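You operate a simulated robot arm through the tools that you are given. There is no shell and no other tool. Be economical: measure what you need, move in short steps, check, and stop when the job is done.

Carry out the task below with a simulated robot arm. There is one attempt and no reset: what you move stays moved.

TASK
Set a 40 degree wash at 800 rpm to start in 6 hours.
Fine: shirt and detergent are in; shut the door, set dial, spin and delay, then press start once; it locks and waits.

The check looks at the end state, three seconds after you hand in, the way a careful person would. Anything else that was tipped, shoved, dropped, spilled or broken makes it a failure. Flat cloth is picked up by pressing the open fingertips on it (5 to 10 N) and closing them slowly along it; thin cloth reads only 2 to 8 mm in the jaws.

THE ROBOT
A 7-joint arm with a two-finger parallel gripper, fixed in place. Base frame: the origin is at the foot of the arm, x ahead of it, y to its left, z up. Readings come in mm, degrees, newtons and seconds.
With the tool pointing down near the work surface it reaches from about 100 to 660 mm from the base axis. Its first joint turns from -166.0 to 166.0 degrees. Payload 1.57 kg.
The tool frame sits at the grasp point between the pads (the TCP): z along the fingers, y along the line on which they close. The tips reach 30 mm beyond it. The gripper opens to 110 mm. The fingers are 24 mm wide and 12 mm thick; the gripper's body (48 by 112 mm) begins 78 mm behind the TCP.
Orientation is told as [roll, pitch, yaw] about the base's x, y, z axes, in that order, counted from this pose: with the fingers straight down and closing along the base's y, the tool's x points along the base's -x, its y along +y and its z along -z.

THE INTERFACE
- The arm moves only by the tool move_arm. Its argument "moves" is a list of rows, each an object of numbers (a shift or turn left out is 0, a gripper value left out holds the last): "x", "y", "z": the shift along the tool's x, y, z in units of 200 mm (1.0 is 200 mm); "ax", "ay", "az": the turn, a rotation vector about the tool's x, y, z in units of 60 degrees (1.0 is 60 degrees). In form: [{"x": .., "y": .., "z": .., "ax": .., "ay": .., "az": ..}, ...]. A call has 1 to 20 rows; each row is the pose to reach, as a shift and turn from the pose commanded when the call began, along the tool's axes at that moment. "jaw" is the opening, from 0 (shut) to 1 (fully open), set as the call begins (left out, the last holds). A call with a number of a shift or a turn outside -1 to 1 is refused whole. Each row takes 0.2 s and may step no farther than 50 mm and 8.6 degrees from the row before; otherwise, or with a gripper value out of range, the whole call is refused. Where a pose cannot be reached the arm comes as near as it can. A force on the tool above 40 N (or 10 N above the force at the start of the call, whichever is more), or a blocked arm, ends the call early, and 0.2 s more pass. The fingers move at their own pace (about 45 mm/s each) and stop on an object; they squeeze with about 43 N. The grip force told is the motor's: it shows also when the fingers shut on nothing. Time passes only in rows, and 0.2 s behind the last, so rows that repeat a pose let the fingers close. The reply holds the time, the measured pose of the TCP, the force on the tool along the base axes, the opening and the grip force, in the units named above and with some noise, with the torque about the TCP (base axes, N m) and any sound that the robot's microphone picked up.
- Cameras (640 x 400 px; columns grow to the right, rows downward): "scene" is fixed at [218.1, -500.4, 1503.7]; the picture's right is [-0.01, 1.00, 0.00], its down [0.90, 0.01, -0.44] and it looks along [-0.44, -0.00, -0.90] (base axes); focal length 214 px, centre (320, 200). "wrist" rides on the gripper at [70, 16, -141] in the tool frame; the picture's right is [-0.23, 0.97, 0.00], its down [-0.86, -0.20, -0.48] and it looks along [-0.47, -0.11, 0.88] (tool axes); focal length 222 px, centre (320, 200). There is no depth. A picture from a camera that has moved, and an enlarged one, comes with that camera's place and axes in the base frame and with its lens.
- camera(camera): a new picture of that camera. The clock stands still meanwhile.
- lift_body(by): slides the trunk up (or, below 0, down) by that many mm; the arm rides with it, the base frame stays. It gives what a move gives, with no picture.
- zoom(camera, box): a new picture of the part [left, top, right, bottom] of that camera's present view, enlarged. The clock stands still meanwhile.
- close_job(): hands the job in; it is judged then, once.

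Go step by step. Nothing tells you positions but the pictures and the camera data: compare them with the known pose of the tool, close in by small moves and look again before you grip or let go. The budget is 120 turns and 64 pictures, counting those below and the enlarged ones. Unless the task says otherwise, let go and move clear before handing in, and close with one line.

The tools are called after "Request:" as name(argument=value, ...) on one line, values as JSON. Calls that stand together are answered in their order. move_arm: Moves the arm, as the interface text tells. Its arguments: {"type":"object","properties":{"moves":{"type":"array"},"jaw":{"type":"number"}},"required":["moves"]} The other tools are called the same way: lift_body (by) slides the trunk up or down; camera (camera) takes a picture; zoom (camera, box) takes an enlarged picture of a part of a camera's view; close_job () hands the job in.

At the start:

```text
t: 0.0
ee_pos: [-30.4, -406.9, 1234.8]
tcp_rot: [0.0, 0.0, 0.0]
wrist_force: [0.8, 0.4, -0.3]
wrist_torque: [0.03, 0.01, 0.03]
opening: 110.1
gripper_force: 0.0
trunk travel left (down, up): [-525.0, 65.0]
```

scene: 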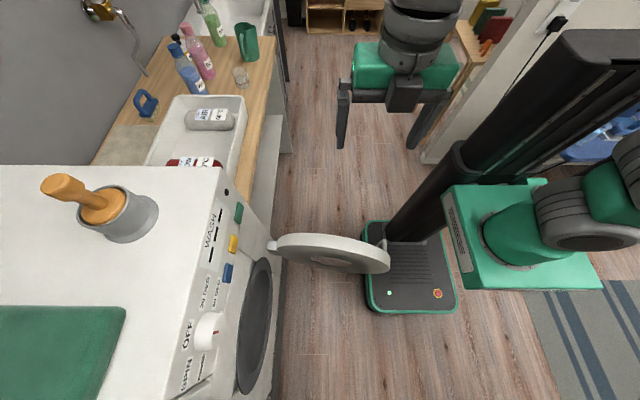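
wrist: 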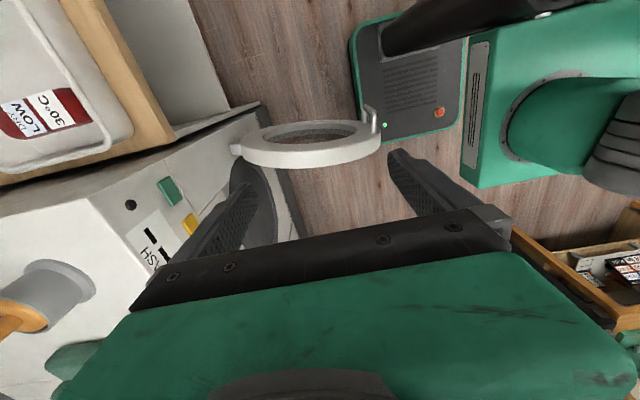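

I see the washer to the left of the scene picture with its panel facing +y, and its door standing open. I'll take enlarged views of the panel and the door first.

Request:
zoom(camera="scene", box=[160, 180, 288, 260])

Request:
zoom(camera="scene", box=[160, 260, 384, 400])

```text
5.00 times, centred on (224, 220) of scene
camera zoom: at [218.1, -500.4, 1503.7], right [-0.01, 1.0, 0.0], down [0.9, 0.01, -0.44], along [-0.44, 0.0, -0.9], focal length 1072 px, centre (800, 100)
```

zoom: 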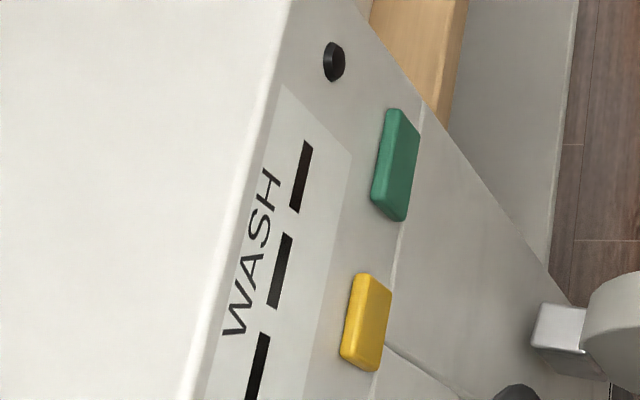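

```text
2.86 times, centred on (272, 330) of scene
camera zoom: at [218.1, -500.4, 1503.7], right [-0.01, 1.0, 0.0], down [0.9, 0.01, -0.44], along [-0.44, 0.0, -0.9], focal length 613 px, centre (457, -171)
```

zoom: 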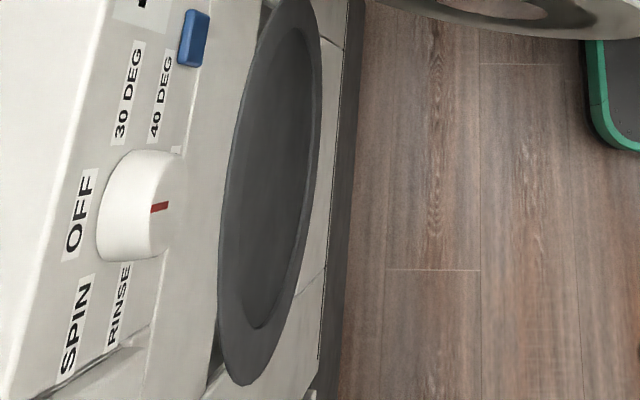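

The panel is only seen at a slant from the scene camera. I'll tilt the tool toward the washer (-y) so the wrist camera can look at the panel front-on.

Request:
move_arm(moves=[{"ax": 0.14}, {"ax": 0.28}, {"ax": 0.42}, {"ax": 0.56}, {"ax": 0.7}, {"ax": 0.84}, {"ax": 0.98}], jaw=0)

Request:
move_arm(moves=[{"ax": 0.14}, {"ax": 0.28}, {"ax": 0.42}, {"ax": 0.52}])

Request:
camera(camera="wrist")

```text
t: 1.6
ee_pos: [-30.9, -407.4, 1236.0]
tcp_rot: [-58.9, -0.1, 0.1]
wrist_force: [0.5, 0.0, 0.2]
wrist_torque: [0.0, -0.01, 0.04]
opening: 0.0
gripper_force: 17.5
trunk travel left (down, up): [-525.0, 65.0]
```

```text
t: 2.6
ee_pos: [-30.8, -407.5, 1235.1]
tcp_rot: [-90.1, -0.1, 0.0]
wrist_force: [-0.2, 0.1, 1.0]
wrist_torque: [-0.01, -0.02, -0.04]
opening: 0.0
gripper_force: 21.4
trunk travel left (down, up): [-525.0, 65.0]
```

```text
59 pictures are left
camera wrist: at [-100.9, -265.7, 1218.7], right [0.23, 0.0, -0.97], down [0.86, 0.48, 0.2], along [0.47, -0.88, 0.11], focal length 222 px, centre (320, 200)
```

wrist: 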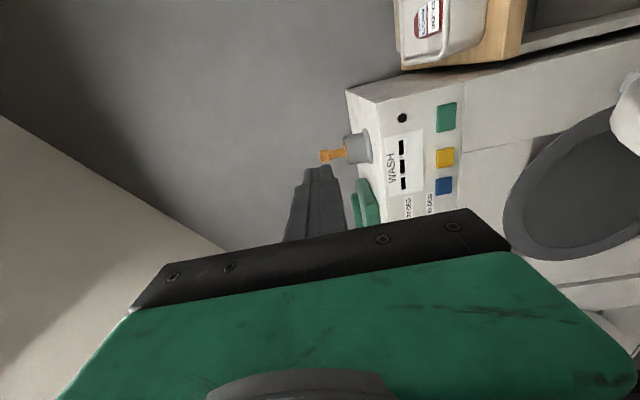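

Lowering the trunk brings the panel into the middle of the wrist view, so I'll do that and look again.

Request:
lift_body(by=-250)

Request:
camera(camera="wrist")

Request:
zoom(camera="scene", box=[160, 180, 480, 380])

```text
t: 5.2
ee_pos: [-31.3, -407.3, 985.5]
tcp_rot: [-90.1, 0.0, 0.0]
wrist_force: [0.3, 0.2, -0.8]
wrist_torque: [-0.01, 0.0, -0.02]
opening: 0.1
gripper_force: 21.2
trunk travel left (down, up): [-275.0, 315.0]
```

```text
58 pictures are left
camera wrist: at [-100.9, -265.8, 968.9], right [0.23, 0.0, -0.97], down [0.86, 0.48, 0.2], along [0.47, -0.88, 0.11], focal length 222 px, centre (320, 200)
```

wrist: 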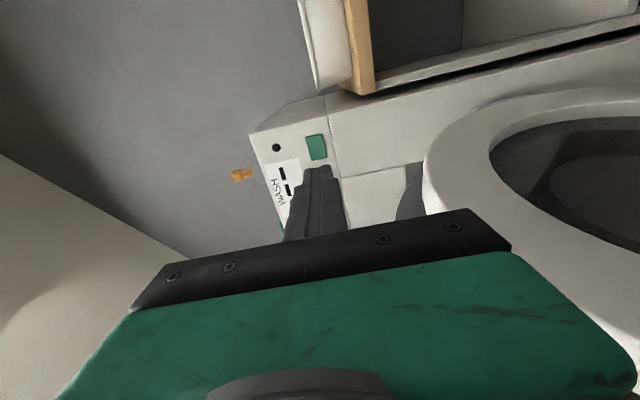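

```text
2.00 times, centred on (320, 280) of scene
camera zoom: at [218.1, -500.4, 1503.7], right [-0.01, 1.0, 0.0], down [0.9, 0.01, -0.44], along [-0.44, 0.0, -0.9], focal length 429 px, centre (320, 40)
```

zoom: 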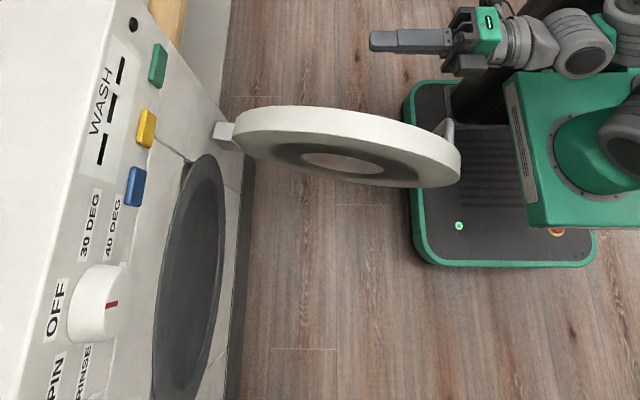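

Triangulating, the green button is near (14, -710, 1000) and the open door lies in a plane near x≈0, hinged near y≈-700. I'll move to its far (-x) side, then look.

Request:
move_arm(moves=[{"x": 0.2}, {"x": 0.4}, {"x": 0.6}])

Request:
camera(camera="wrist")

Request:
camera(camera="scene")

```text
t: 5.9
ee_pos: [-3.3, -398.5, 1003.3]
tcp_rot: [-92.3, 4.7, 9.5]
wrist_force: [0.6, -0.1, -0.2]
wrist_torque: [-0.02, 0.01, 0.01]
opening: 0.1
gripper_force: 21.1
trunk travel left (down, up): [-275.0, 315.0]
stopped in row 3: the arm was blocked; the commanded pose is now the measured one
```

```text
56 pictures are left
camera wrist: at [-97.0, -272.2, 987.0], right [0.15, -0.01, -0.99], down [0.77, 0.62, 0.11], along [0.61, -0.78, 0.1], focal length 222 px, centre (320, 200)
```

wrist: 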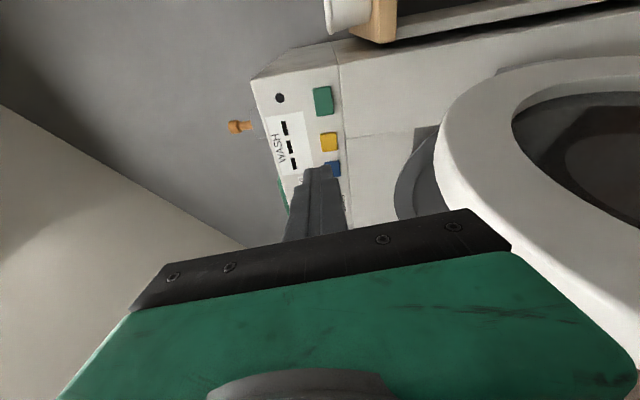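

```text
55 pictures are left
```

scene: 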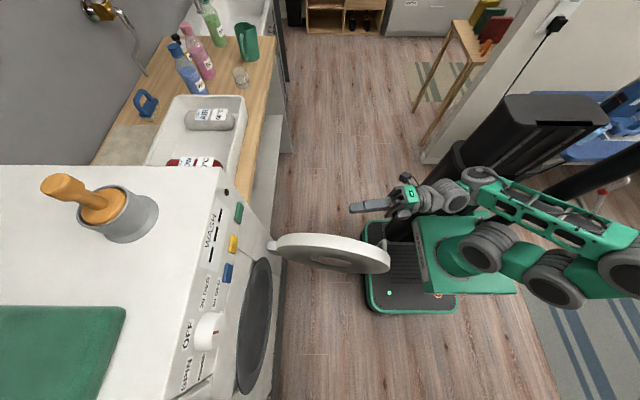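

The arm hit a limit in that tool-horizontal posture. I'll return to the earlier pose, tilt back to tool-down (a posture that worked), and do the door sweep from there.

Request:
move_arm(moves=[{"x": 0.07, "y": 0.045, "z": 0.0, "ay": 0.08, "az": 0.04, "ax": -0.02}, {"x": 0.13, "y": 0.09, "z": 0.02, "ay": 0.158, "az": 0.078, "ax": -0.038}])

Request:
move_arm(moves=[{"ax": -0.14}, {"ax": -0.28}, {"ax": -0.42}, {"ax": -0.56}, {"ax": -0.7}, {"ax": -0.84}, {"ax": -0.98}])

```text
t: 6.5
ee_pos: [-36.9, -407.0, 987.2]
tcp_rot: [-90.1, -0.5, -0.4]
wrist_force: [0.8, -0.5, 0.7]
wrist_torque: [-0.01, 0.02, -0.01]
opening: 0.0
gripper_force: 20.9
trunk travel left (down, up): [-275.0, 315.0]
```

```text
t: 8.1
ee_pos: [-34.3, -408.8, 988.0]
tcp_rot: [-31.2, -0.6, -0.4]
wrist_force: [0.7, -0.7, -0.2]
wrist_torque: [-0.03, -0.02, -0.04]
opening: 0.0
gripper_force: 21.2
trunk travel left (down, up): [-275.0, 315.0]
```

Finishing the tilt to straight down, then shifting to -x behind the door.

Request:
move_arm(moves=[{"ax": -0.14}, {"ax": -0.28}, {"ax": -0.42}, {"ax": -0.52}])

Request:
move_arm(moves=[{"x": 0.2}, {"x": 0.4, "y": 0.05}, {"x": 0.6, "y": 0.1}])

Request:
camera(camera="wrist")

```text
t: 9.1
ee_pos: [-36.4, -413.6, 982.6]
tcp_rot: [-2.3, 0.2, -0.4]
wrist_force: [0.4, 0.4, 0.2]
wrist_torque: [-0.02, -0.02, 0.01]
opening: 0.0
gripper_force: 21.6
out of reach, approached as far as the arm can: row 4
trunk travel left (down, up): [-275.0, 315.0]
```

```text
t: 9.9
ee_pos: [-158.1, -392.2, 982.5]
tcp_rot: [-0.1, -0.6, -0.5]
wrist_force: [0.4, -0.1, 0.2]
wrist_torque: [0.02, 0.01, -0.02]
opening: 0.0
gripper_force: 21.8
trunk travel left (down, up): [-275.0, 315.0]
```

```text
54 pictures are left
camera wrist: at [-229.4, -376.4, 1122.2], right [0.23, 0.97, 0.0], down [0.85, -0.2, 0.49], along [0.47, -0.11, -0.87], focal length 222 px, centre (320, 200)
```

wrist: 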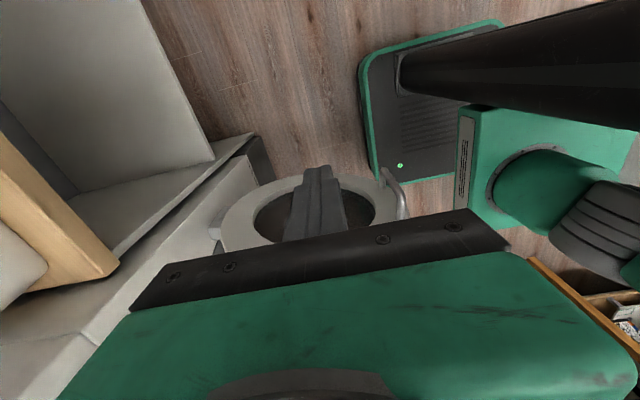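

The door's handle end is near (15, -258, 700) and the hinge near (20, -700, 690); the tool is clear on its -x side. I'll lower the trunk to door mid-height.

Request:
lift_body(by=-235)

Request:
camera(camera="scene")

Request:
camera(camera="wrist")

```text
t: 12.3
ee_pos: [-157.9, -392.5, 747.0]
tcp_rot: [-0.1, -0.7, -0.4]
wrist_force: [-0.7, -0.3, -0.3]
wrist_torque: [0.02, 0.01, 0.04]
opening: 0.1
gripper_force: 21.6
trunk travel left (down, up): [-40.0, 550.0]
```

```text
53 pictures are left
```

scene: 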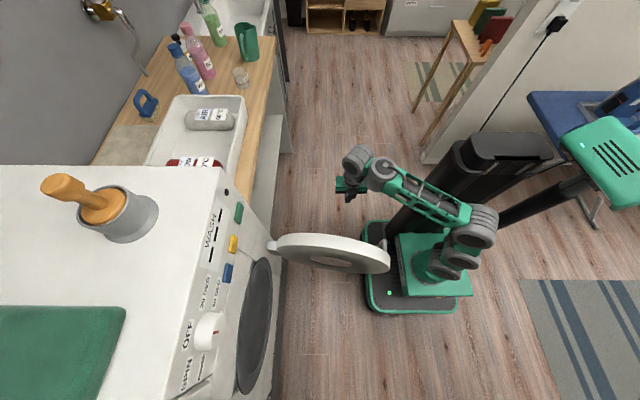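

```text
52 pictures are left
camera wrist: at [-229.2, -376.4, 887.1], right [0.23, 0.97, 0.0], down [0.85, -0.2, 0.49], along [0.47, -0.11, -0.87], focal length 222 px, centre (320, 200)
```

wrist: 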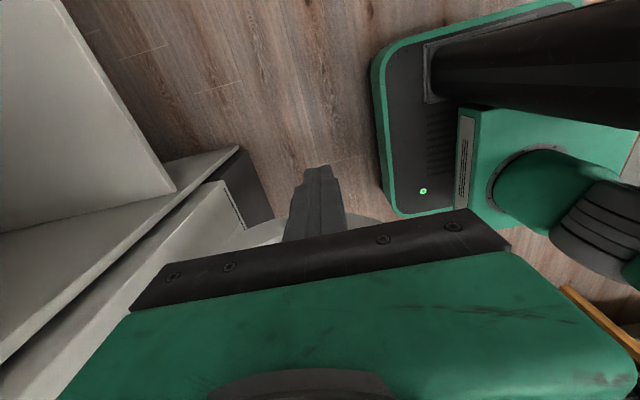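

Now approaching the door's outer face along +x, gently.

Request:
move_arm(moves=[{"x": -0.2}, {"x": -0.4}, {"x": -0.55}, {"x": -0.7}, {"x": -0.8}, {"x": -0.9}])

```text
t: 13.8
ee_pos: [21.4, -390.6, 750.5]
tcp_rot: [0.1, -0.6, -0.4]
wrist_force: [-0.4, -0.1, -0.8]
wrist_torque: [-0.01, 0.01, -0.01]
opening: 0.0
gripper_force: 21.6
trunk travel left (down, up): [-40.0, 550.0]
```

No force yet, so either the door swings freely or contact is still ahead. I'll continue a little along the arc and look.

Request:
move_arm(moves=[{"x": -0.1}, {"x": -0.2, "y": -0.02}, {"x": -0.3, "y": -0.04}, {"x": -0.4, "y": -0.06}])

Request:
camera(camera="scene")

```text
t: 14.8
ee_pos: [102.2, -404.1, 749.4]
tcp_rot: [-0.1, -0.6, -0.4]
wrist_force: [0.1, -0.6, 0.0]
wrist_torque: [0.0, -0.05, -0.04]
opening: 0.0
gripper_force: 21.7
trunk travel left (down, up): [-40.0, 550.0]
```

```text
51 pictures are left
```

scene: 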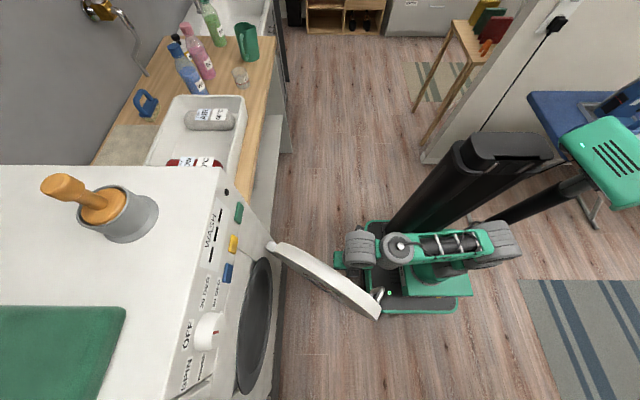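

The door swings freely with the push. I'll continue along the arc.

Request:
move_arm(moves=[{"x": -0.19, "y": -0.07}, {"x": -0.365, "y": -0.18}, {"x": -0.54, "y": -0.305}, {"x": -0.67, "y": -0.43}, {"x": -0.77, "y": -0.55}, {"x": -0.85, "y": -0.68}])

Request:
camera(camera="scene")

```text
t: 16.1
ee_pos: [271.7, -541.8, 751.1]
tcp_rot: [-0.2, -0.6, -0.5]
wrist_force: [-1.0, 0.4, 0.6]
wrist_torque: [-0.08, -0.01, -0.02]
opening: 0.0
gripper_force: 20.9
trunk travel left (down, up): [-40.0, 550.0]
```

```text
50 pictures are left
```

scene: 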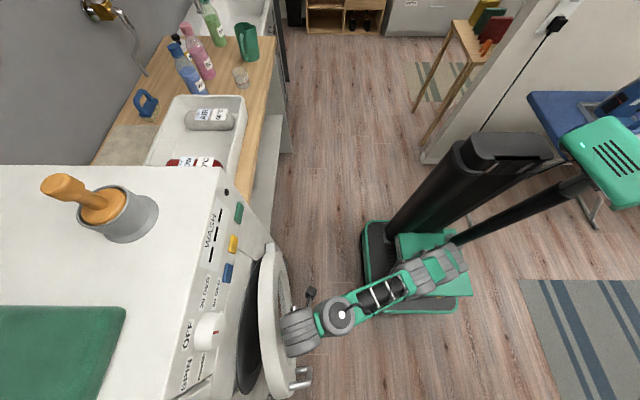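

Door is nearly shut. I'll push further in -y with the tool still down.

Request:
move_arm(moves=[{"x": 0.05, "y": -0.1}, {"x": 0.15, "y": -0.2}, {"x": 0.25, "y": -0.3}, {"x": 0.3, "y": -0.38}])

Request:
camera(camera="scene")

```text
t: 17.1
ee_pos: [205.4, -581.4, 731.5]
tcp_rot: [-0.1, -0.6, -0.5]
wrist_force: [0.0, 1.4, 0.4]
wrist_torque: [-0.01, 0.01, 0.01]
opening: 0.0
gripper_force: 21.8
out of reach, approached as far as the arm can: row 1, 2, 3, 4
trunk travel left (down, up): [-40.0, 550.0]
```

```text
49 pictures are left
```

scene: 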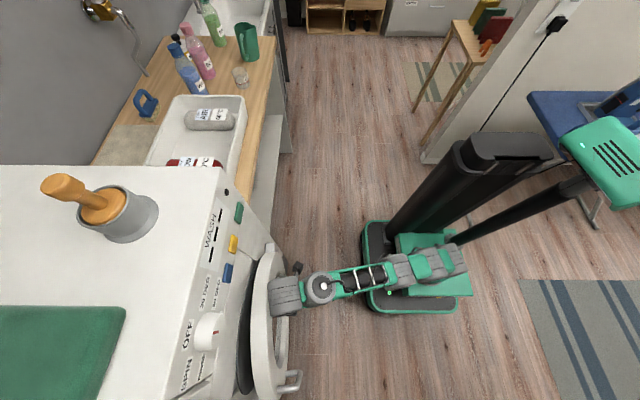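

The reach is spent in this posture. I'll back off, tilt the tool to point at the door (-y), then press it shut with the tips.

Request:
move_arm(moves=[{"y": 0.15}, {"x": -0.1, "y": 0.3}, {"x": -0.2, "y": 0.45}])

Request:
move_arm(moves=[{"ax": 0.14}, {"ax": 0.28}, {"ax": 0.42}, {"ax": 0.56}, {"ax": 0.7}, {"ax": 0.84}, {"ax": 0.98}])

Request:
move_arm(moves=[{"ax": 0.14}, {"ax": 0.28}, {"ax": 0.42}, {"ax": 0.52}])

Request:
camera(camera="wrist")

```text
t: 17.9
ee_pos: [248.2, -488.4, 730.7]
tcp_rot: [0.0, -0.7, -0.4]
wrist_force: [-0.3, -0.9, -1.0]
wrist_torque: [0.03, 0.01, 0.01]
opening: 0.1
gripper_force: 21.7
trunk travel left (down, up): [-40.0, 550.0]
```

```text
t: 19.6
ee_pos: [248.1, -492.1, 741.5]
tcp_rot: [-22.2, -0.5, -0.4]
wrist_force: [-0.3, 0.0, -0.8]
wrist_torque: [-0.02, 0.02, 0.02]
opening: 0.0
gripper_force: 21.8
out of reach, approached as far as the arm can: row 3, 4, 5, 6, 7
trunk travel left (down, up): [-40.0, 550.0]
```

```text
t: 20.6
ee_pos: [295.3, -560.8, 891.4]
tcp_rot: [-48.3, -0.1, -0.8]
wrist_force: [0.3, -0.7, -0.1]
wrist_torque: [0.03, 0.0, 0.01]
opening: 0.1
gripper_force: 21.4
out of reach, approached as far as the arm can: row 1, 2, 3, 4
trunk travel left (down, up): [-40.0, 550.0]
```

```text
48 pictures are left
camera wrist: at [226.5, -443.7, 971.9], right [0.24, 0.64, -0.73], down [0.86, 0.21, 0.47], along [0.46, -0.73, -0.5], focal length 222 px, centre (320, 200)
```

wrist: 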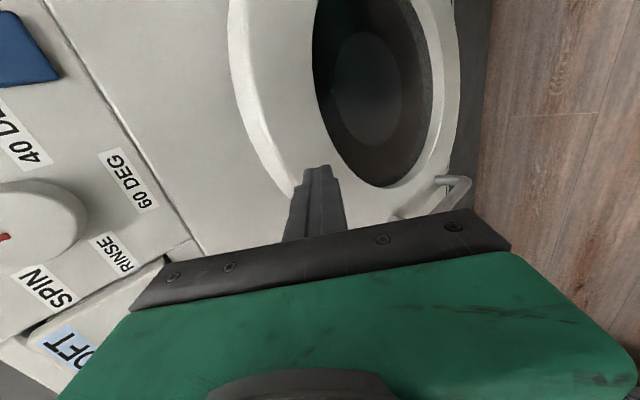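

The arm lifted because this posture is at a joint limit; pointing the tool radially outward from the base should be easier. I'll yaw it about 25° and bring it back to door height.

Request:
move_arm(moves=[{"ay": -0.08, "az": -0.07}, {"ay": -0.16, "az": -0.14}, {"ay": -0.24, "az": -0.21}, {"ay": -0.31, "az": -0.28}, {"ay": -0.31, "az": -0.28, "x": 0.05, "y": 0.16, "z": 0.07}, {"ay": -0.31, "az": -0.28, "x": 0.1, "y": 0.32, "z": 0.14}, {"ay": -0.31, "az": -0.28, "x": 0.15, "y": 0.48, "z": 0.21}])

Request:
camera(camera="scene")

```text
t: 22.1
ee_pos: [301.8, -591.6, 876.1]
tcp_rot: [-48.4, 0.2, 24.3]
wrist_force: [0.1, 0.7, 0.3]
wrist_torque: [-0.01, 0.0, -0.02]
opening: 0.0
gripper_force: 20.6
out of reach, approached as far as the arm can: row 1, 2, 3, 4, 5, 6, 7
trunk travel left (down, up): [-40.0, 550.0]
```

```text
47 pictures are left
```

scene: 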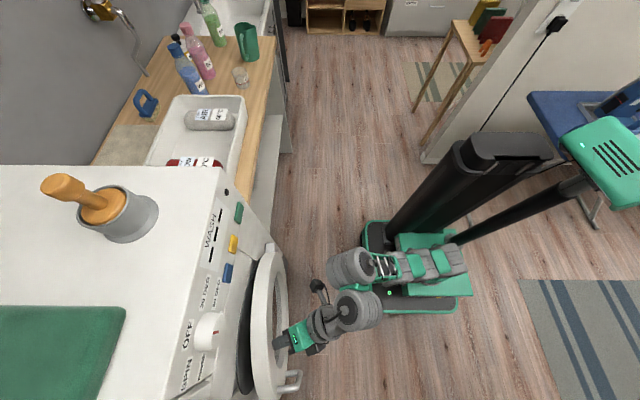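

The tips are at the door's upper rim, which will do for the last push. I'll drop the trunk the remaining 40 mm and push along -y in small steps.

Request:
lift_body(by=-40)

Request:
move_arm(moves=[{"x": 0.041, "y": -0.061, "z": 0.068}, {"x": 0.082, "y": -0.122, "z": 0.136}, {"x": 0.123, "y": -0.183, "z": 0.204}])

Request:
zoom(camera="scene", box=[160, 200, 480, 400])

```text
t: 23.0
ee_pos: [303.4, -591.4, 836.8]
tcp_rot: [-48.5, 0.1, 24.3]
wrist_force: [0.6, 0.0, -0.6]
wrist_torque: [0.03, 0.0, 0.01]
opening: 0.0
gripper_force: 21.6
trunk travel left (down, up): [0.0, 590.0]
```

```text
t: 23.6
ee_pos: [304.0, -629.6, 839.8]
tcp_rot: [-48.2, 0.9, 24.4]
wrist_force: [-6.5, 36.4, -7.0]
wrist_torque: [0.61, 0.09, -0.14]
opening: 0.0
gripper_force: 21.1
trunk travel left (down, up): [0.0, 590.0]
stopped in row 3: the force on the tool passed its limit at 74 N (the readings are from after the stop); the commanded pose is now the measured one
```

```text
2.00 times, centred on (320, 300) of scene
camera zoom: at [218.1, -500.4, 1503.7], right [-0.01, 1.0, 0.0], down [0.9, 0.01, -0.44], along [-0.44, 0.0, -0.9], focal length 429 px, centre (320, 0)
```

zoom: 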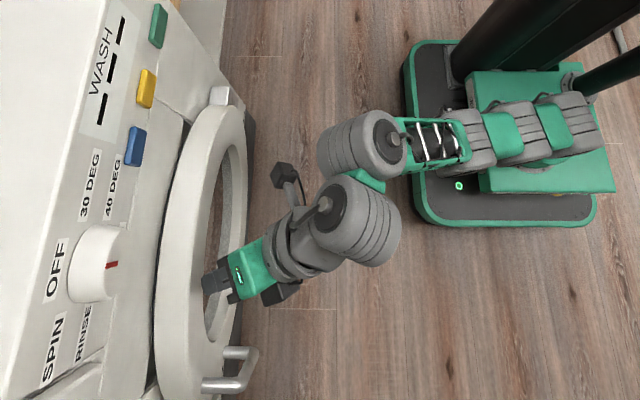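

The push met a firm stop, with no latch click. I'll press again slowly and then inspect the gap.

Request:
move_arm(moves=[{"x": 0.01, "y": -0.015, "z": 0.017}, {"x": 0.02, "y": -0.03, "z": 0.034}, {"x": 0.03, "y": -0.045, "z": 0.05}])

Request:
camera(camera="wrist")

Request:
zoom(camera="scene", box=[208, 240, 304, 400])

```text
t: 23.9
ee_pos: [303.8, -628.3, 838.9]
tcp_rot: [-48.2, 1.1, 24.5]
wrist_force: [-4.0, 45.8, -8.3]
wrist_torque: [0.85, 0.05, 0.0]
opening: 0.2
gripper_force: 21.2
trunk travel left (down, up): [0.0, 590.0]
stopped in row 1: the force on the tool passed its limit at 57 N (the readings are from after the stop); the commanded pose is now the measured one
```

```text
45 pictures are left
camera wrist: at [192.7, -552.4, 922.0], right [-0.08, 0.68, -0.73], down [0.69, 0.56, 0.45], along [0.72, -0.47, -0.51], focal length 222 px, centre (320, 200)
```

wrist: 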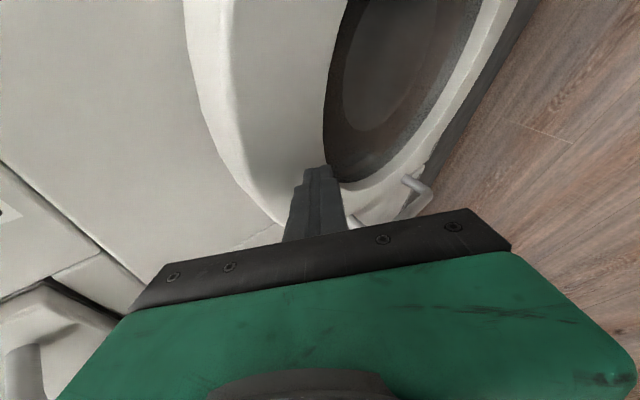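

```text
2.50 times, centred on (256, 320) of scene
camera zoom: at [218.1, -500.4, 1503.7], right [-0.01, 1.0, 0.0], down [0.9, 0.01, -0.44], along [-0.44, 0.0, -0.9], focal length 536 px, centre (480, -100)
```

zoom: 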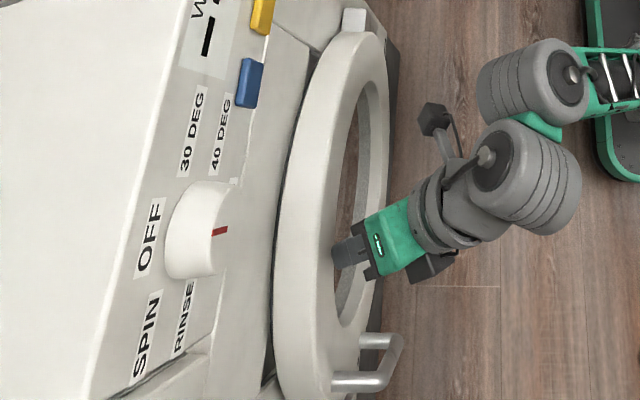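

The door looks flush with the front. I'll back off and check that it stays shut.

Request:
move_arm(moves=[{"x": -0.04, "y": 0.06, "z": -0.068}, {"x": -0.1, "y": 0.15, "z": -0.17}, {"x": -0.15, "y": 0.22, "z": -0.25}, {"x": -0.15, "y": 0.22, "z": -0.25}])

Request:
lift_body(by=250)

Request:
camera(camera="scene")

Request:
camera(camera="wrist")

```text
t: 24.9
ee_pos: [310.3, -577.5, 849.0]
tcp_rot: [-48.0, 0.9, 24.4]
wrist_force: [-0.7, 0.0, -0.3]
wrist_torque: [-0.02, 0.03, -0.02]
opening: 0.0
gripper_force: 20.9
out of reach, approached as far as the arm can: row 2, 3, 4
trunk travel left (down, up): [0.0, 590.0]
```

```text
t: 27.5
ee_pos: [311.6, -577.8, 1099.2]
tcp_rot: [-48.0, 0.9, 24.4]
wrist_force: [0.6, 0.4, -0.5]
wrist_torque: [-0.01, -0.01, 0.03]
opening: 0.1
gripper_force: 21.3
trunk travel left (down, up): [-250.0, 340.0]
```

```text
43 pictures are left
```

scene: 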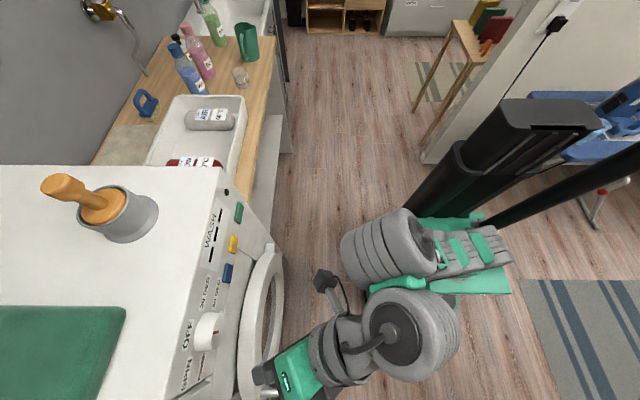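

```text
42 pictures are left
camera wrist: at [200.7, -500.1, 1182.4], right [-0.07, 0.68, -0.73], down [0.69, 0.56, 0.46], along [0.72, -0.47, -0.51], focal length 222 px, centre (320, 200)
```

wrist: 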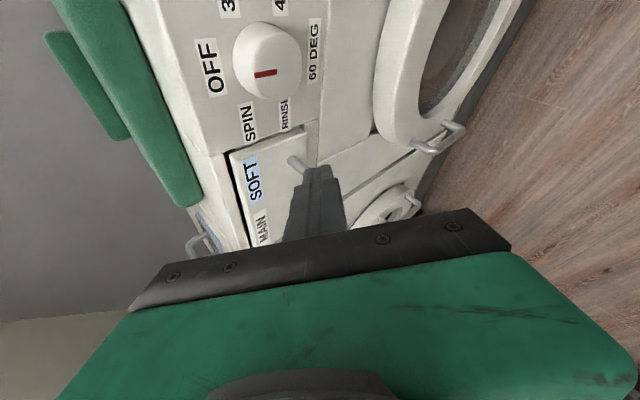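

Now I can see the dial with its labels and the drawer. I'll enlarge both the dial and the door's edge.

Request:
zoom(camera="wrist", box=[190, 0, 350, 100])

Request:
zoom(camera="scene", box=[208, 230, 304, 400])

```text
4.00 times, centred on (270, 50) of wrist
camera zoom: at [200.7, -500.1, 1182.4], right [-0.07, 0.68, -0.73], down [0.69, 0.56, 0.46], along [0.72, -0.47, -0.51], focal length 888 px, centre (520, 800)
```

zoom: 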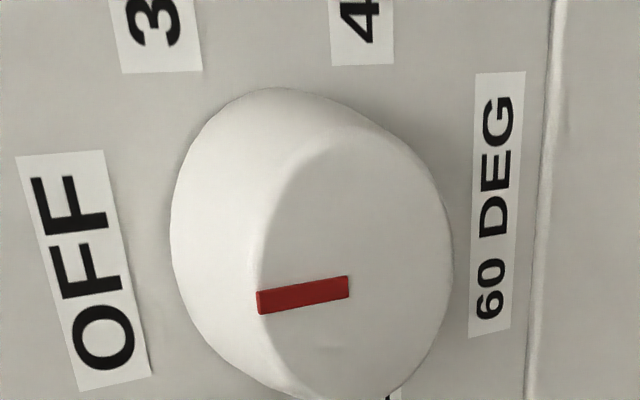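

```text
2.35 times, centred on (256, 315) of scene
camera zoom: at [218.1, -500.4, 1503.7], right [-0.01, 1.0, 0.0], down [0.9, 0.01, -0.44], along [-0.44, 0.0, -0.9], focal length 505 px, centre (471, -71)
```

zoom: 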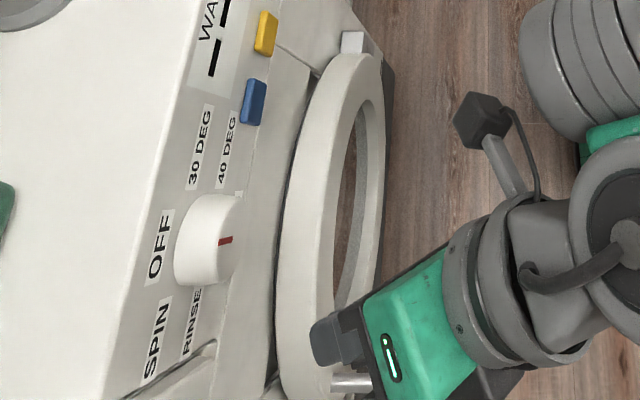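

I want to be sure there's no gap at the door's handle side, so I'll enlarge that in the wrist view.

Request:
zoom(camera="wrist", box=[320, 40, 512, 160])

```text
3.33 times, centred on (416, 100) of wrist
camera zoom: at [200.7, -500.1, 1182.4], right [-0.07, 0.68, -0.73], down [0.69, 0.56, 0.46], along [0.72, -0.47, -0.51], focal length 740 px, centre (0, 533)
```

zoom: 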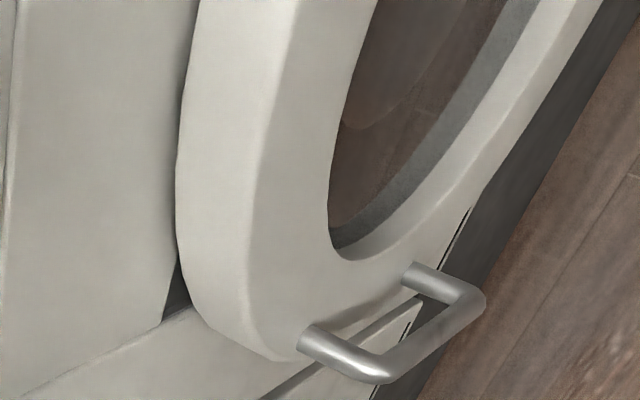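

The glass just mirrors the floor, but there may be a thin wedge of gap toward the handle side. I'll look closer there.

Request:
zoom(camera="scene", box=[216, 340, 264, 400])

```text
6.67 times, centred on (240, 370) of scene
camera zoom: at [218.1, -500.4, 1503.7], right [-0.01, 1.0, 0.0], down [0.9, 0.01, -0.44], along [-0.44, 0.0, -0.9], focal length 1430 px, centre (853, -933)
```

zoom: 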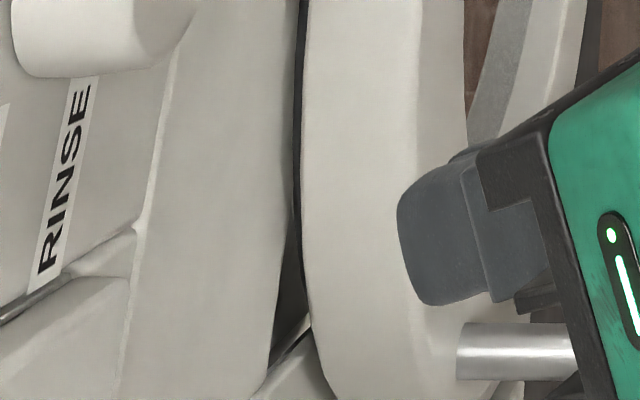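

The door's face measures parallel to the front (about y=-650 at the hinge, -665 at the handle), so it is shut. The dial is at about (263, ·, 1052) pointing at OFF, with labels every 60° clockwise: 30, 40, 60, RINSE, SPIN, so 40 DEG is +120°. Next I'll level the tool toward the panel.

Request:
move_arm(moves=[{"ax": 0.14}, {"ax": 0.28}, {"ax": 0.42}, {"ax": 0.56}, {"ax": 0.7}])

```text
t: 28.7
ee_pos: [312.0, -579.4, 1102.3]
tcp_rot: [-50.3, 0.8, 24.5]
wrist_force: [-0.2, 0.6, 0.4]
wrist_torque: [0.02, 0.05, 0.02]
opening: 0.0
gripper_force: 22.0
out of reach, approached as far as the arm can: row 1, 2, 3, 4, 5
trunk travel left (down, up): [-250.0, 340.0]
```

Still at a limit. I'll back away toward the base and up a little before tilting.

Request:
move_arm(moves=[{"z": -0.2}, {"z": -0.4}, {"z": -0.6}, {"z": -0.75}, {"z": -0.75, "ax": 0.14}, {"z": -0.75, "ax": 0.28}, {"z": -0.75, "ax": 0.42}, {"z": -0.75, "ax": 0.56}, {"z": -0.75, "ax": 0.7}])

Request:
camera(camera="scene")

```text
t: 30.7
ee_pos: [217.3, -465.0, 1343.2]
tcp_rot: [-77.6, 0.4, 26.7]
wrist_force: [-0.5, 0.6, 0.1]
wrist_torque: [0.02, 0.03, 0.03]
opening: 0.2
gripper_force: 21.4
out of reach, approached as far as the arm can: row 1, 2, 3, 4, 5, 6, 7, 8, 9
trunk travel left (down, up): [-250.0, 340.0]
```

```text
37 pictures are left
```

scene: 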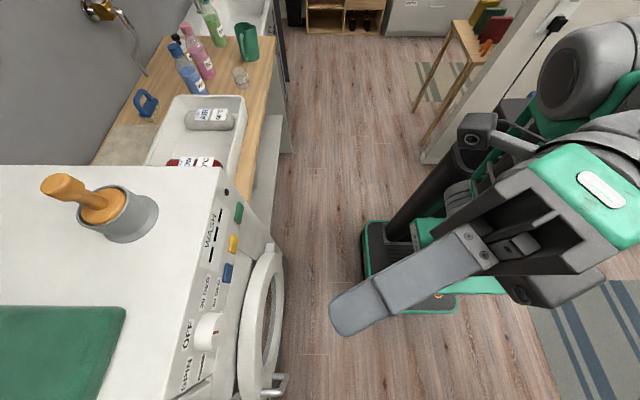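

The arm can take a level posture when it works high relative to the trunk, so I'll finish levelling here, straighten the yaw, and then lower the trunk.

Request:
move_arm(moves=[{"ax": 0.1}, {"ax": 0.205}])

Request:
move_arm(moves=[{"ay": 0.11}, {"ay": 0.22}, {"ay": 0.33}, {"ay": 0.44}])

```text
t: 31.3
ee_pos: [231.7, -451.3, 1386.0]
tcp_rot: [-81.0, -1.6, 31.9]
wrist_force: [1.4, 0.2, 0.1]
wrist_torque: [0.01, 0.04, -0.05]
opening: 0.1
gripper_force: 21.5
out of reach, approached as far as the arm can: row 1, 2
trunk travel left (down, up): [-250.0, 340.0]
```

```text
t: 32.3
ee_pos: [140.2, -434.6, 1435.4]
tcp_rot: [-86.6, 0.5, 8.3]
wrist_force: [-0.5, -0.5, -0.1]
wrist_torque: [-0.01, -0.02, 0.01]
opening: 0.2
gripper_force: 21.3
out of reach, approached as far as the arm can: row 1, 2, 3, 4
trunk travel left (down, up): [-250.0, 340.0]
```

This behaves like a wrist limit relative to the forearm, so stretching outward with the trunk low should allow a level tool. I'll lower the trunk fully and extend toward the panel.

Request:
lift_body(by=-250)

Request:
move_arm(moves=[{"z": 0.15}, {"z": 0.3}, {"z": 0.45, "ax": 0.05, "ay": 0.07}, {"z": 0.5, "ax": 0.05, "ay": 0.14}])

Request:
camera(camera="wrist")

```text
t: 34.9
ee_pos: [140.7, -432.5, 1186.9]
tcp_rot: [-86.7, 0.6, 8.2]
wrist_force: [0.5, -0.3, -0.1]
wrist_torque: [0.0, 0.04, -0.02]
opening: 0.0
gripper_force: 21.4
trunk travel left (down, up): [0.0, 590.0]
```

```text
t: 35.9
ee_pos: [125.9, -453.5, 1184.1]
tcp_rot: [-86.4, 0.7, 6.8]
wrist_force: [-0.1, -0.3, -0.4]
wrist_torque: [0.01, 0.02, 0.02]
opening: 0.0
gripper_force: 21.7
out of reach, approached as far as the arm can: row 1, 2, 3, 4
trunk travel left (down, up): [0.0, 590.0]
```

```text
36 pictures are left
camera wrist: at [39.8, -321.4, 1177.5], right [0.21, 0.09, -0.97], down [0.8, 0.56, 0.22], along [0.57, -0.82, 0.05], focal length 222 px, centre (320, 200)
```

wrist: 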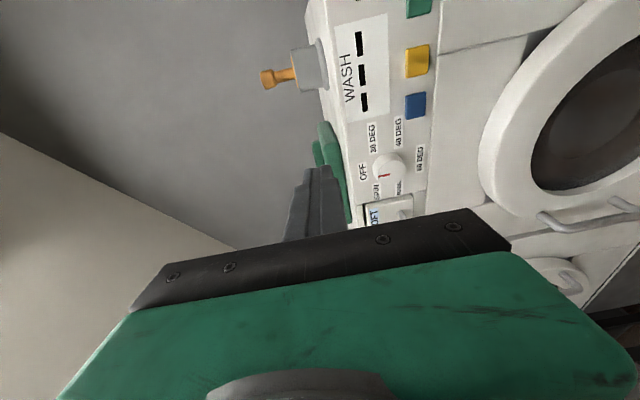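

This gives a good front view of the panel. I'll enlarge it.

Request:
zoom(camera="wrist", box=[320, 0, 464, 100])

Request:
zoom(camera="wrist", box=[340, 90, 484, 230])

Request:
camera(camera="scene")

```text
4.00 times, centred on (392, 50) of wrist
camera zoom: at [39.8, -321.4, 1177.5], right [0.21, 0.09, -0.97], down [0.8, 0.56, 0.22], along [0.57, -0.82, 0.05], focal length 888 px, centre (32, 800)
```

zoom: 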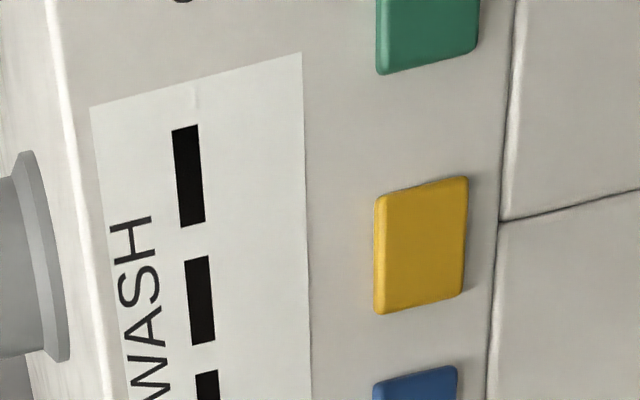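

```text
2.86 times, centred on (412, 160) of wrist
camera zoom: at [39.8, -321.4, 1177.5], right [0.21, 0.09, -0.97], down [0.8, 0.56, 0.22], along [0.57, -0.82, 0.05], focal length 635 px, centre (57, 314)
```

zoom: 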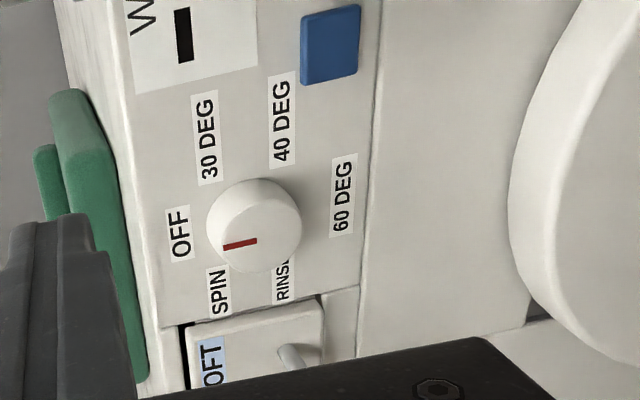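

```text
33 pictures are left
```

scene: 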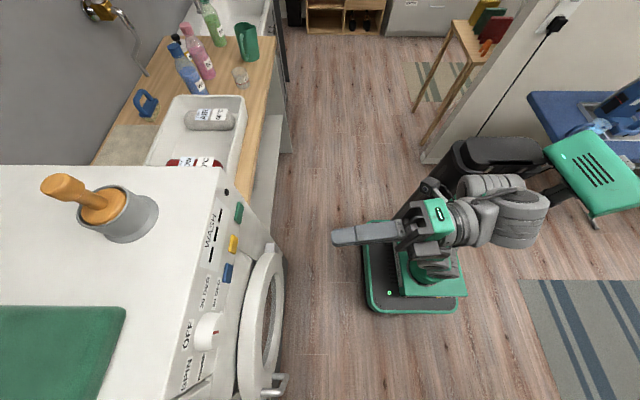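

The display slots are dark while the dial is on OFF, and the door is shut. I'll test how the arm can extend: out and down in small steps.

Request:
move_arm(moves=[{"z": 0.1, "y": 0.1}, {"z": 0.2, "y": 0.2}, {"z": 0.3, "y": 0.3}, {"z": 0.4, "y": 0.4}, {"z": 0.5, "y": 0.5}])

```text
t: 37.1
ee_pos: [101.4, -562.0, 1148.0]
tcp_rot: [-85.3, 0.6, 7.7]
wrist_force: [0.2, 1.4, 0.8]
wrist_torque: [0.05, 0.01, -0.01]
opening: 0.0
gripper_force: 21.5
out of reach, approached as far as the arm can: row 1, 2, 3, 4, 5
trunk travel left (down, up): [0.0, 590.0]
```

That works: extending outward frees the wrist. I'll continue outward and down, watching clearance to the panel.

Request:
move_arm(moves=[{"z": 0.1, "y": 0.06}, {"z": 0.2, "y": 0.13}, {"z": 0.25, "y": 0.2}, {"z": 0.28, "y": 0.28}])

Request:
camera(camera="scene")

```text
t: 38.1
ee_pos: [98.0, -632.5, 1118.8]
tcp_rot: [-86.3, 0.6, 6.8]
wrist_force: [0.4, 0.2, -0.3]
wrist_torque: [0.0, -0.02, -0.01]
opening: 0.0
gripper_force: 21.1
out of reach, approached as far as the arm can: row 1, 2, 3, 4
trunk travel left (down, up): [0.0, 590.0]
```

```text
32 pictures are left
```

scene: 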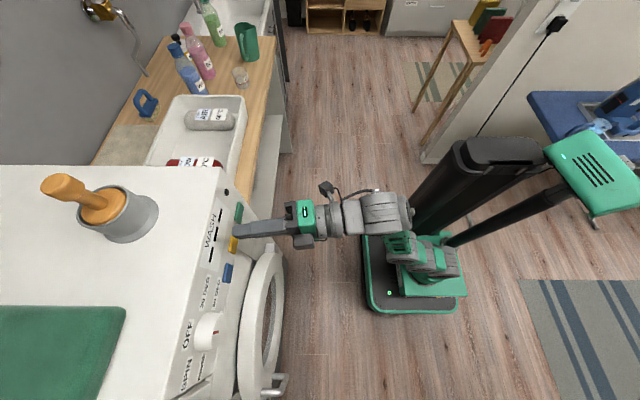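

Now level at (98, -632, 1119). I'll slide sideways to the dial's x, backing off a little, and lower toward its height.

Request:
move_arm(moves=[{"x": -0.2, "z": -0.05}, {"x": -0.4, "z": -0.1, "y": 0.05}, {"x": -0.6, "z": -0.1, "y": 0.12}, {"x": -0.8, "z": -0.1, "y": 0.2}, {"x": -0.8, "z": -0.1, "y": 0.3}])

Request:
camera(camera="wrist")

```text
t: 39.3
ee_pos: [262.8, -608.4, 1102.7]
tcp_rot: [-86.2, 1.4, 5.0]
wrist_force: [0.4, -0.2, 0.4]
wrist_torque: [0.01, 0.01, -0.03]
opening: 0.0
gripper_force: 21.7
out of reach, approached as far as the arm can: row 1, 2, 3, 4, 5
trunk travel left (down, up): [0.0, 590.0]
```

```text
31 pictures are left
camera wrist: at [181.2, -472.0, 1096.0], right [0.2, 0.08, -0.98], down [0.82, 0.54, 0.21], along [0.54, -0.84, 0.04], focal length 222 px, centre (320, 200)
```

wrist: 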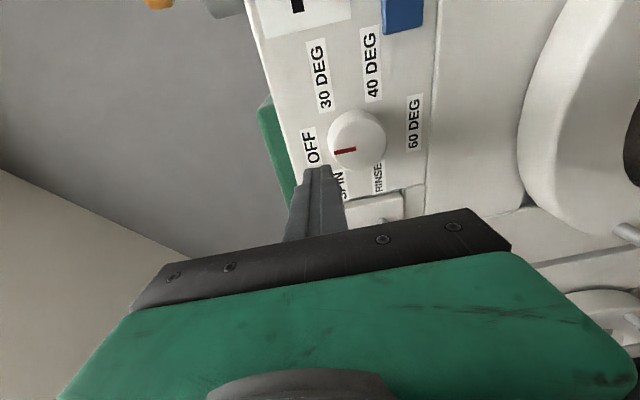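

The dial measures at about x=263, z=1055, radius about 31 mm. I need to go lower, so I'll try moving down with a small forward step and the jaw opened.

Request:
move_arm(moves=[{"y": 0.1, "z": 0.03}, {"y": 0.2, "z": 0.06}, {"y": 0.3, "z": 0.1}, {"y": 0.35, "z": 0.12}], jaw=1)

```text
t: 40.3
ee_pos: [277.7, -651.3, 1073.7]
tcp_rot: [-86.8, 1.8, 3.5]
wrist_force: [-7.6, 21.0, 1.2]
wrist_torque: [0.75, 0.16, -0.37]
opening: 82.6
gripper_force: 0.2
out of reach, approached as far as the arm can: row 1, 2, 3, 4
trunk travel left (down, up): [0.0, 590.0]
```

The fingertip touched the dial face at tips y≈-681, so the dial's front is there. I'll back off 20 mm before fully opening.

Request:
move_arm(moves=[{"z": -0.1}, {"z": -0.12}, {"z": -0.12}])

Request:
camera(camera="wrist")

```text
t: 41.1
ee_pos: [258.7, -583.2, 993.1]
tcp_rot: [-86.4, 0.6, 6.8]
wrist_force: [0.0, 0.9, 1.0]
wrist_torque: [-0.01, -0.03, 0.02]
opening: 110.2
gripper_force: 0.0
out of reach, approached as far as the arm can: row 1
trunk travel left (down, up): [0.0, 590.0]
```

```text
30 pictures are left
camera wrist: at [171.6, -450.0, 984.7], right [0.21, 0.09, -0.97], down [0.8, 0.56, 0.22], along [0.57, -0.82, 0.05], focal length 222 px, centre (320, 200)
```

wrist: 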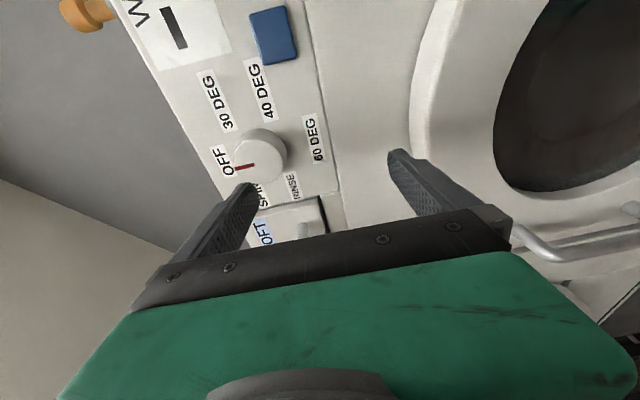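

Backing off shifted the arm into a better branch, now level at z=993 with freedom to move. I'll rise to the dial's height and square up.

Request:
move_arm(moves=[{"y": -0.1, "ay": 0.05, "ax": 0.03}, {"y": -0.2, "x": -0.02, "ay": 0.11, "ax": 0.06}, {"y": -0.3, "x": -0.02, "ay": 0.11, "ax": 0.06}])

Request:
camera(camera="wrist")

```text
t: 41.9
ee_pos: [259.9, -586.0, 1048.4]
tcp_rot: [-90.0, 0.7, 0.1]
wrist_force: [0.5, -0.1, 0.9]
wrist_torque: [0.01, 0.04, -0.04]
opening: 110.3
gripper_force: 0.0
trunk travel left (down, up): [0.0, 590.0]
```

```text
29 pictures are left
camera wrist: at [189.8, -445.4, 1032.8], right [0.21, 0.0, -0.98], down [0.86, 0.48, 0.19], along [0.47, -0.88, 0.1], focal length 222 px, centre (320, 200)
```

wrist: 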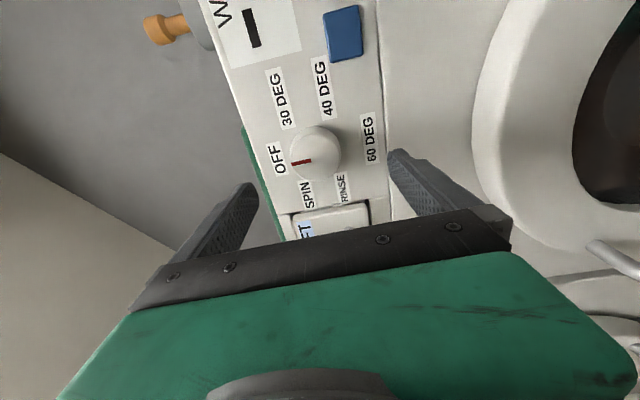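

Level and centred to within a few mm, with no limit warnings. I'll correct by (+3, +6) mm and pre-rotate the gripper -60°, so that a single grip can turn the dial +120°.

Request:
move_arm(moves=[{"x": -0.015, "y": -0.03, "az": -0.14}, {"x": -0.015, "y": -0.03, "az": -0.28}, {"x": -0.015, "y": -0.03, "az": -0.42}, {"x": -0.015, "y": -0.03, "az": -0.56}, {"x": -0.015, "y": -0.03, "az": -0.7}, {"x": -0.015, "y": -0.03, "az": -0.84}, {"x": -0.015, "y": -0.03, "az": -1.0, "z": 0}])

```text
refused: row 7 steps farther than a row can; nothing moved
```

Request:
move_arm(moves=[{"x": -0.015, "y": -0.03, "az": -0.14}, {"x": -0.015, "y": -0.03, "az": -0.28}, {"x": -0.015, "y": -0.03, "az": -0.42}, {"x": -0.015, "y": -0.03, "az": -0.56}, {"x": -0.015, "y": -0.03, "az": -0.7}, {"x": -0.015, "y": -0.03, "az": -0.84}, {"x": -0.015, "y": -0.03, "az": -0.98}])

Request:
camera(camera="wrist")

```text
t: 43.5
ee_pos: [261.1, -586.7, 1054.0]
tcp_rot: [-90.1, 59.8, 0.1]
wrist_force: [0.2, 0.6, 0.0]
wrist_torque: [-0.02, 0.01, -0.01]
opening: 109.9
gripper_force: 0.0
trunk travel left (down, up): [0.0, 590.0]
```

```text
28 pictures are left
camera wrist: at [211.3, -446.1, 1104.8], right [-0.73, 0.0, -0.69], down [0.6, 0.48, -0.64], along [0.33, -0.88, -0.35], focal length 222 px, centre (320, 200)
```

wrist: 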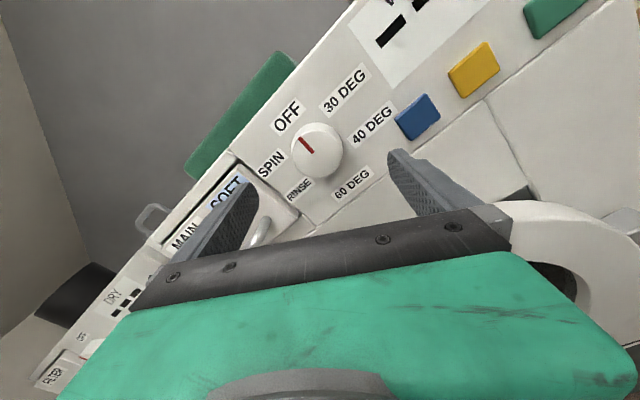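

Centred on the dial with the fingers straddling it. I'll advance so the tips sit about 20 mm along the knob.

Request:
move_arm(moves=[{"z": 0.15, "y": -0.013}, {"z": 0.3, "y": -0.013}, {"z": 0.38, "y": -0.013}, {"z": 0.42, "y": -0.013}])

Request:
camera(camera="wrist")

```text
t: 44.5
ee_pos: [264.0, -671.1, 1055.3]
tcp_rot: [-90.1, 59.7, 0.0]
wrist_force: [-0.2, -0.1, 0.8]
wrist_torque: [0.01, 0.02, 0.0]
opening: 110.0
gripper_force: 0.1
trunk travel left (down, up): [0.0, 590.0]
```

```text
27 pictures are left
camera wrist: at [214.2, -530.7, 1106.4], right [-0.73, 0.0, -0.69], down [0.6, 0.48, -0.64], along [0.33, -0.88, -0.35], focal length 222 px, centre (320, 200)
```

wrist: 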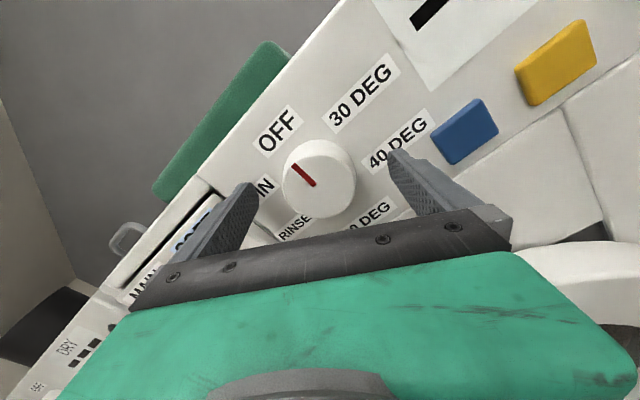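

Both fingers are beside the knob with no contact. Closing the jaw on it.

Request:
move_arm(moves=[{"x": 0}, {"x": 0}, {"x": 0}, {"x": 0}, {"x": 0}], jaw=0)

```text
t: 45.7
ee_pos: [264.0, -671.8, 1055.1]
tcp_rot: [-90.1, 59.5, 0.1]
wrist_force: [1.8, -3.1, 2.4]
wrist_torque: [-0.05, -0.03, 0.15]
opening: 57.9
gripper_force: 32.1
trunk travel left (down, up): [0.0, 590.0]
```

Gripped at 58 mm. Now turning it +60°, the first half.

Request:
move_arm(moves=[{"az": 0.13}, {"az": 0.26}, {"az": 0.39}, {"az": 0.52}, {"az": 0.65}, {"az": 0.78}, {"az": 0.9}, {"az": 1.0}])

Request:
camera(camera="wrist")

```text
t: 47.5
ee_pos: [264.4, -671.4, 1054.3]
tcp_rot: [-90.0, -0.5, 0.2]
wrist_force: [5.7, -2.4, 6.4]
wrist_torque: [-0.35, 0.04, -0.48]
opening: 57.8
gripper_force: 44.7
trunk travel left (down, up): [0.0, 590.0]
```

```text
26 pictures are left
camera wrist: at [193.9, -530.2, 1037.5], right [0.24, 0.0, -0.97], down [0.85, 0.48, 0.21], along [0.47, -0.88, 0.11], focal length 222 px, centre (320, 200)
```

wrist: 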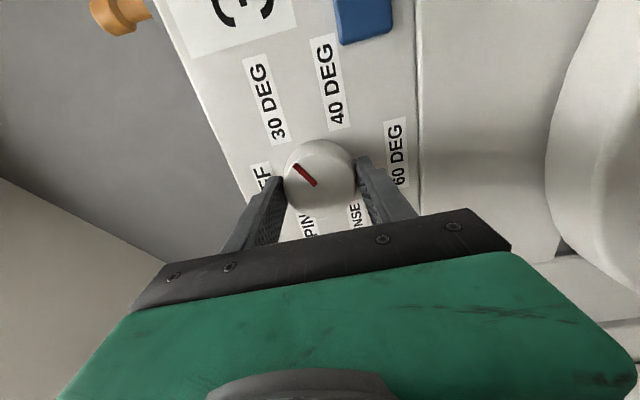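

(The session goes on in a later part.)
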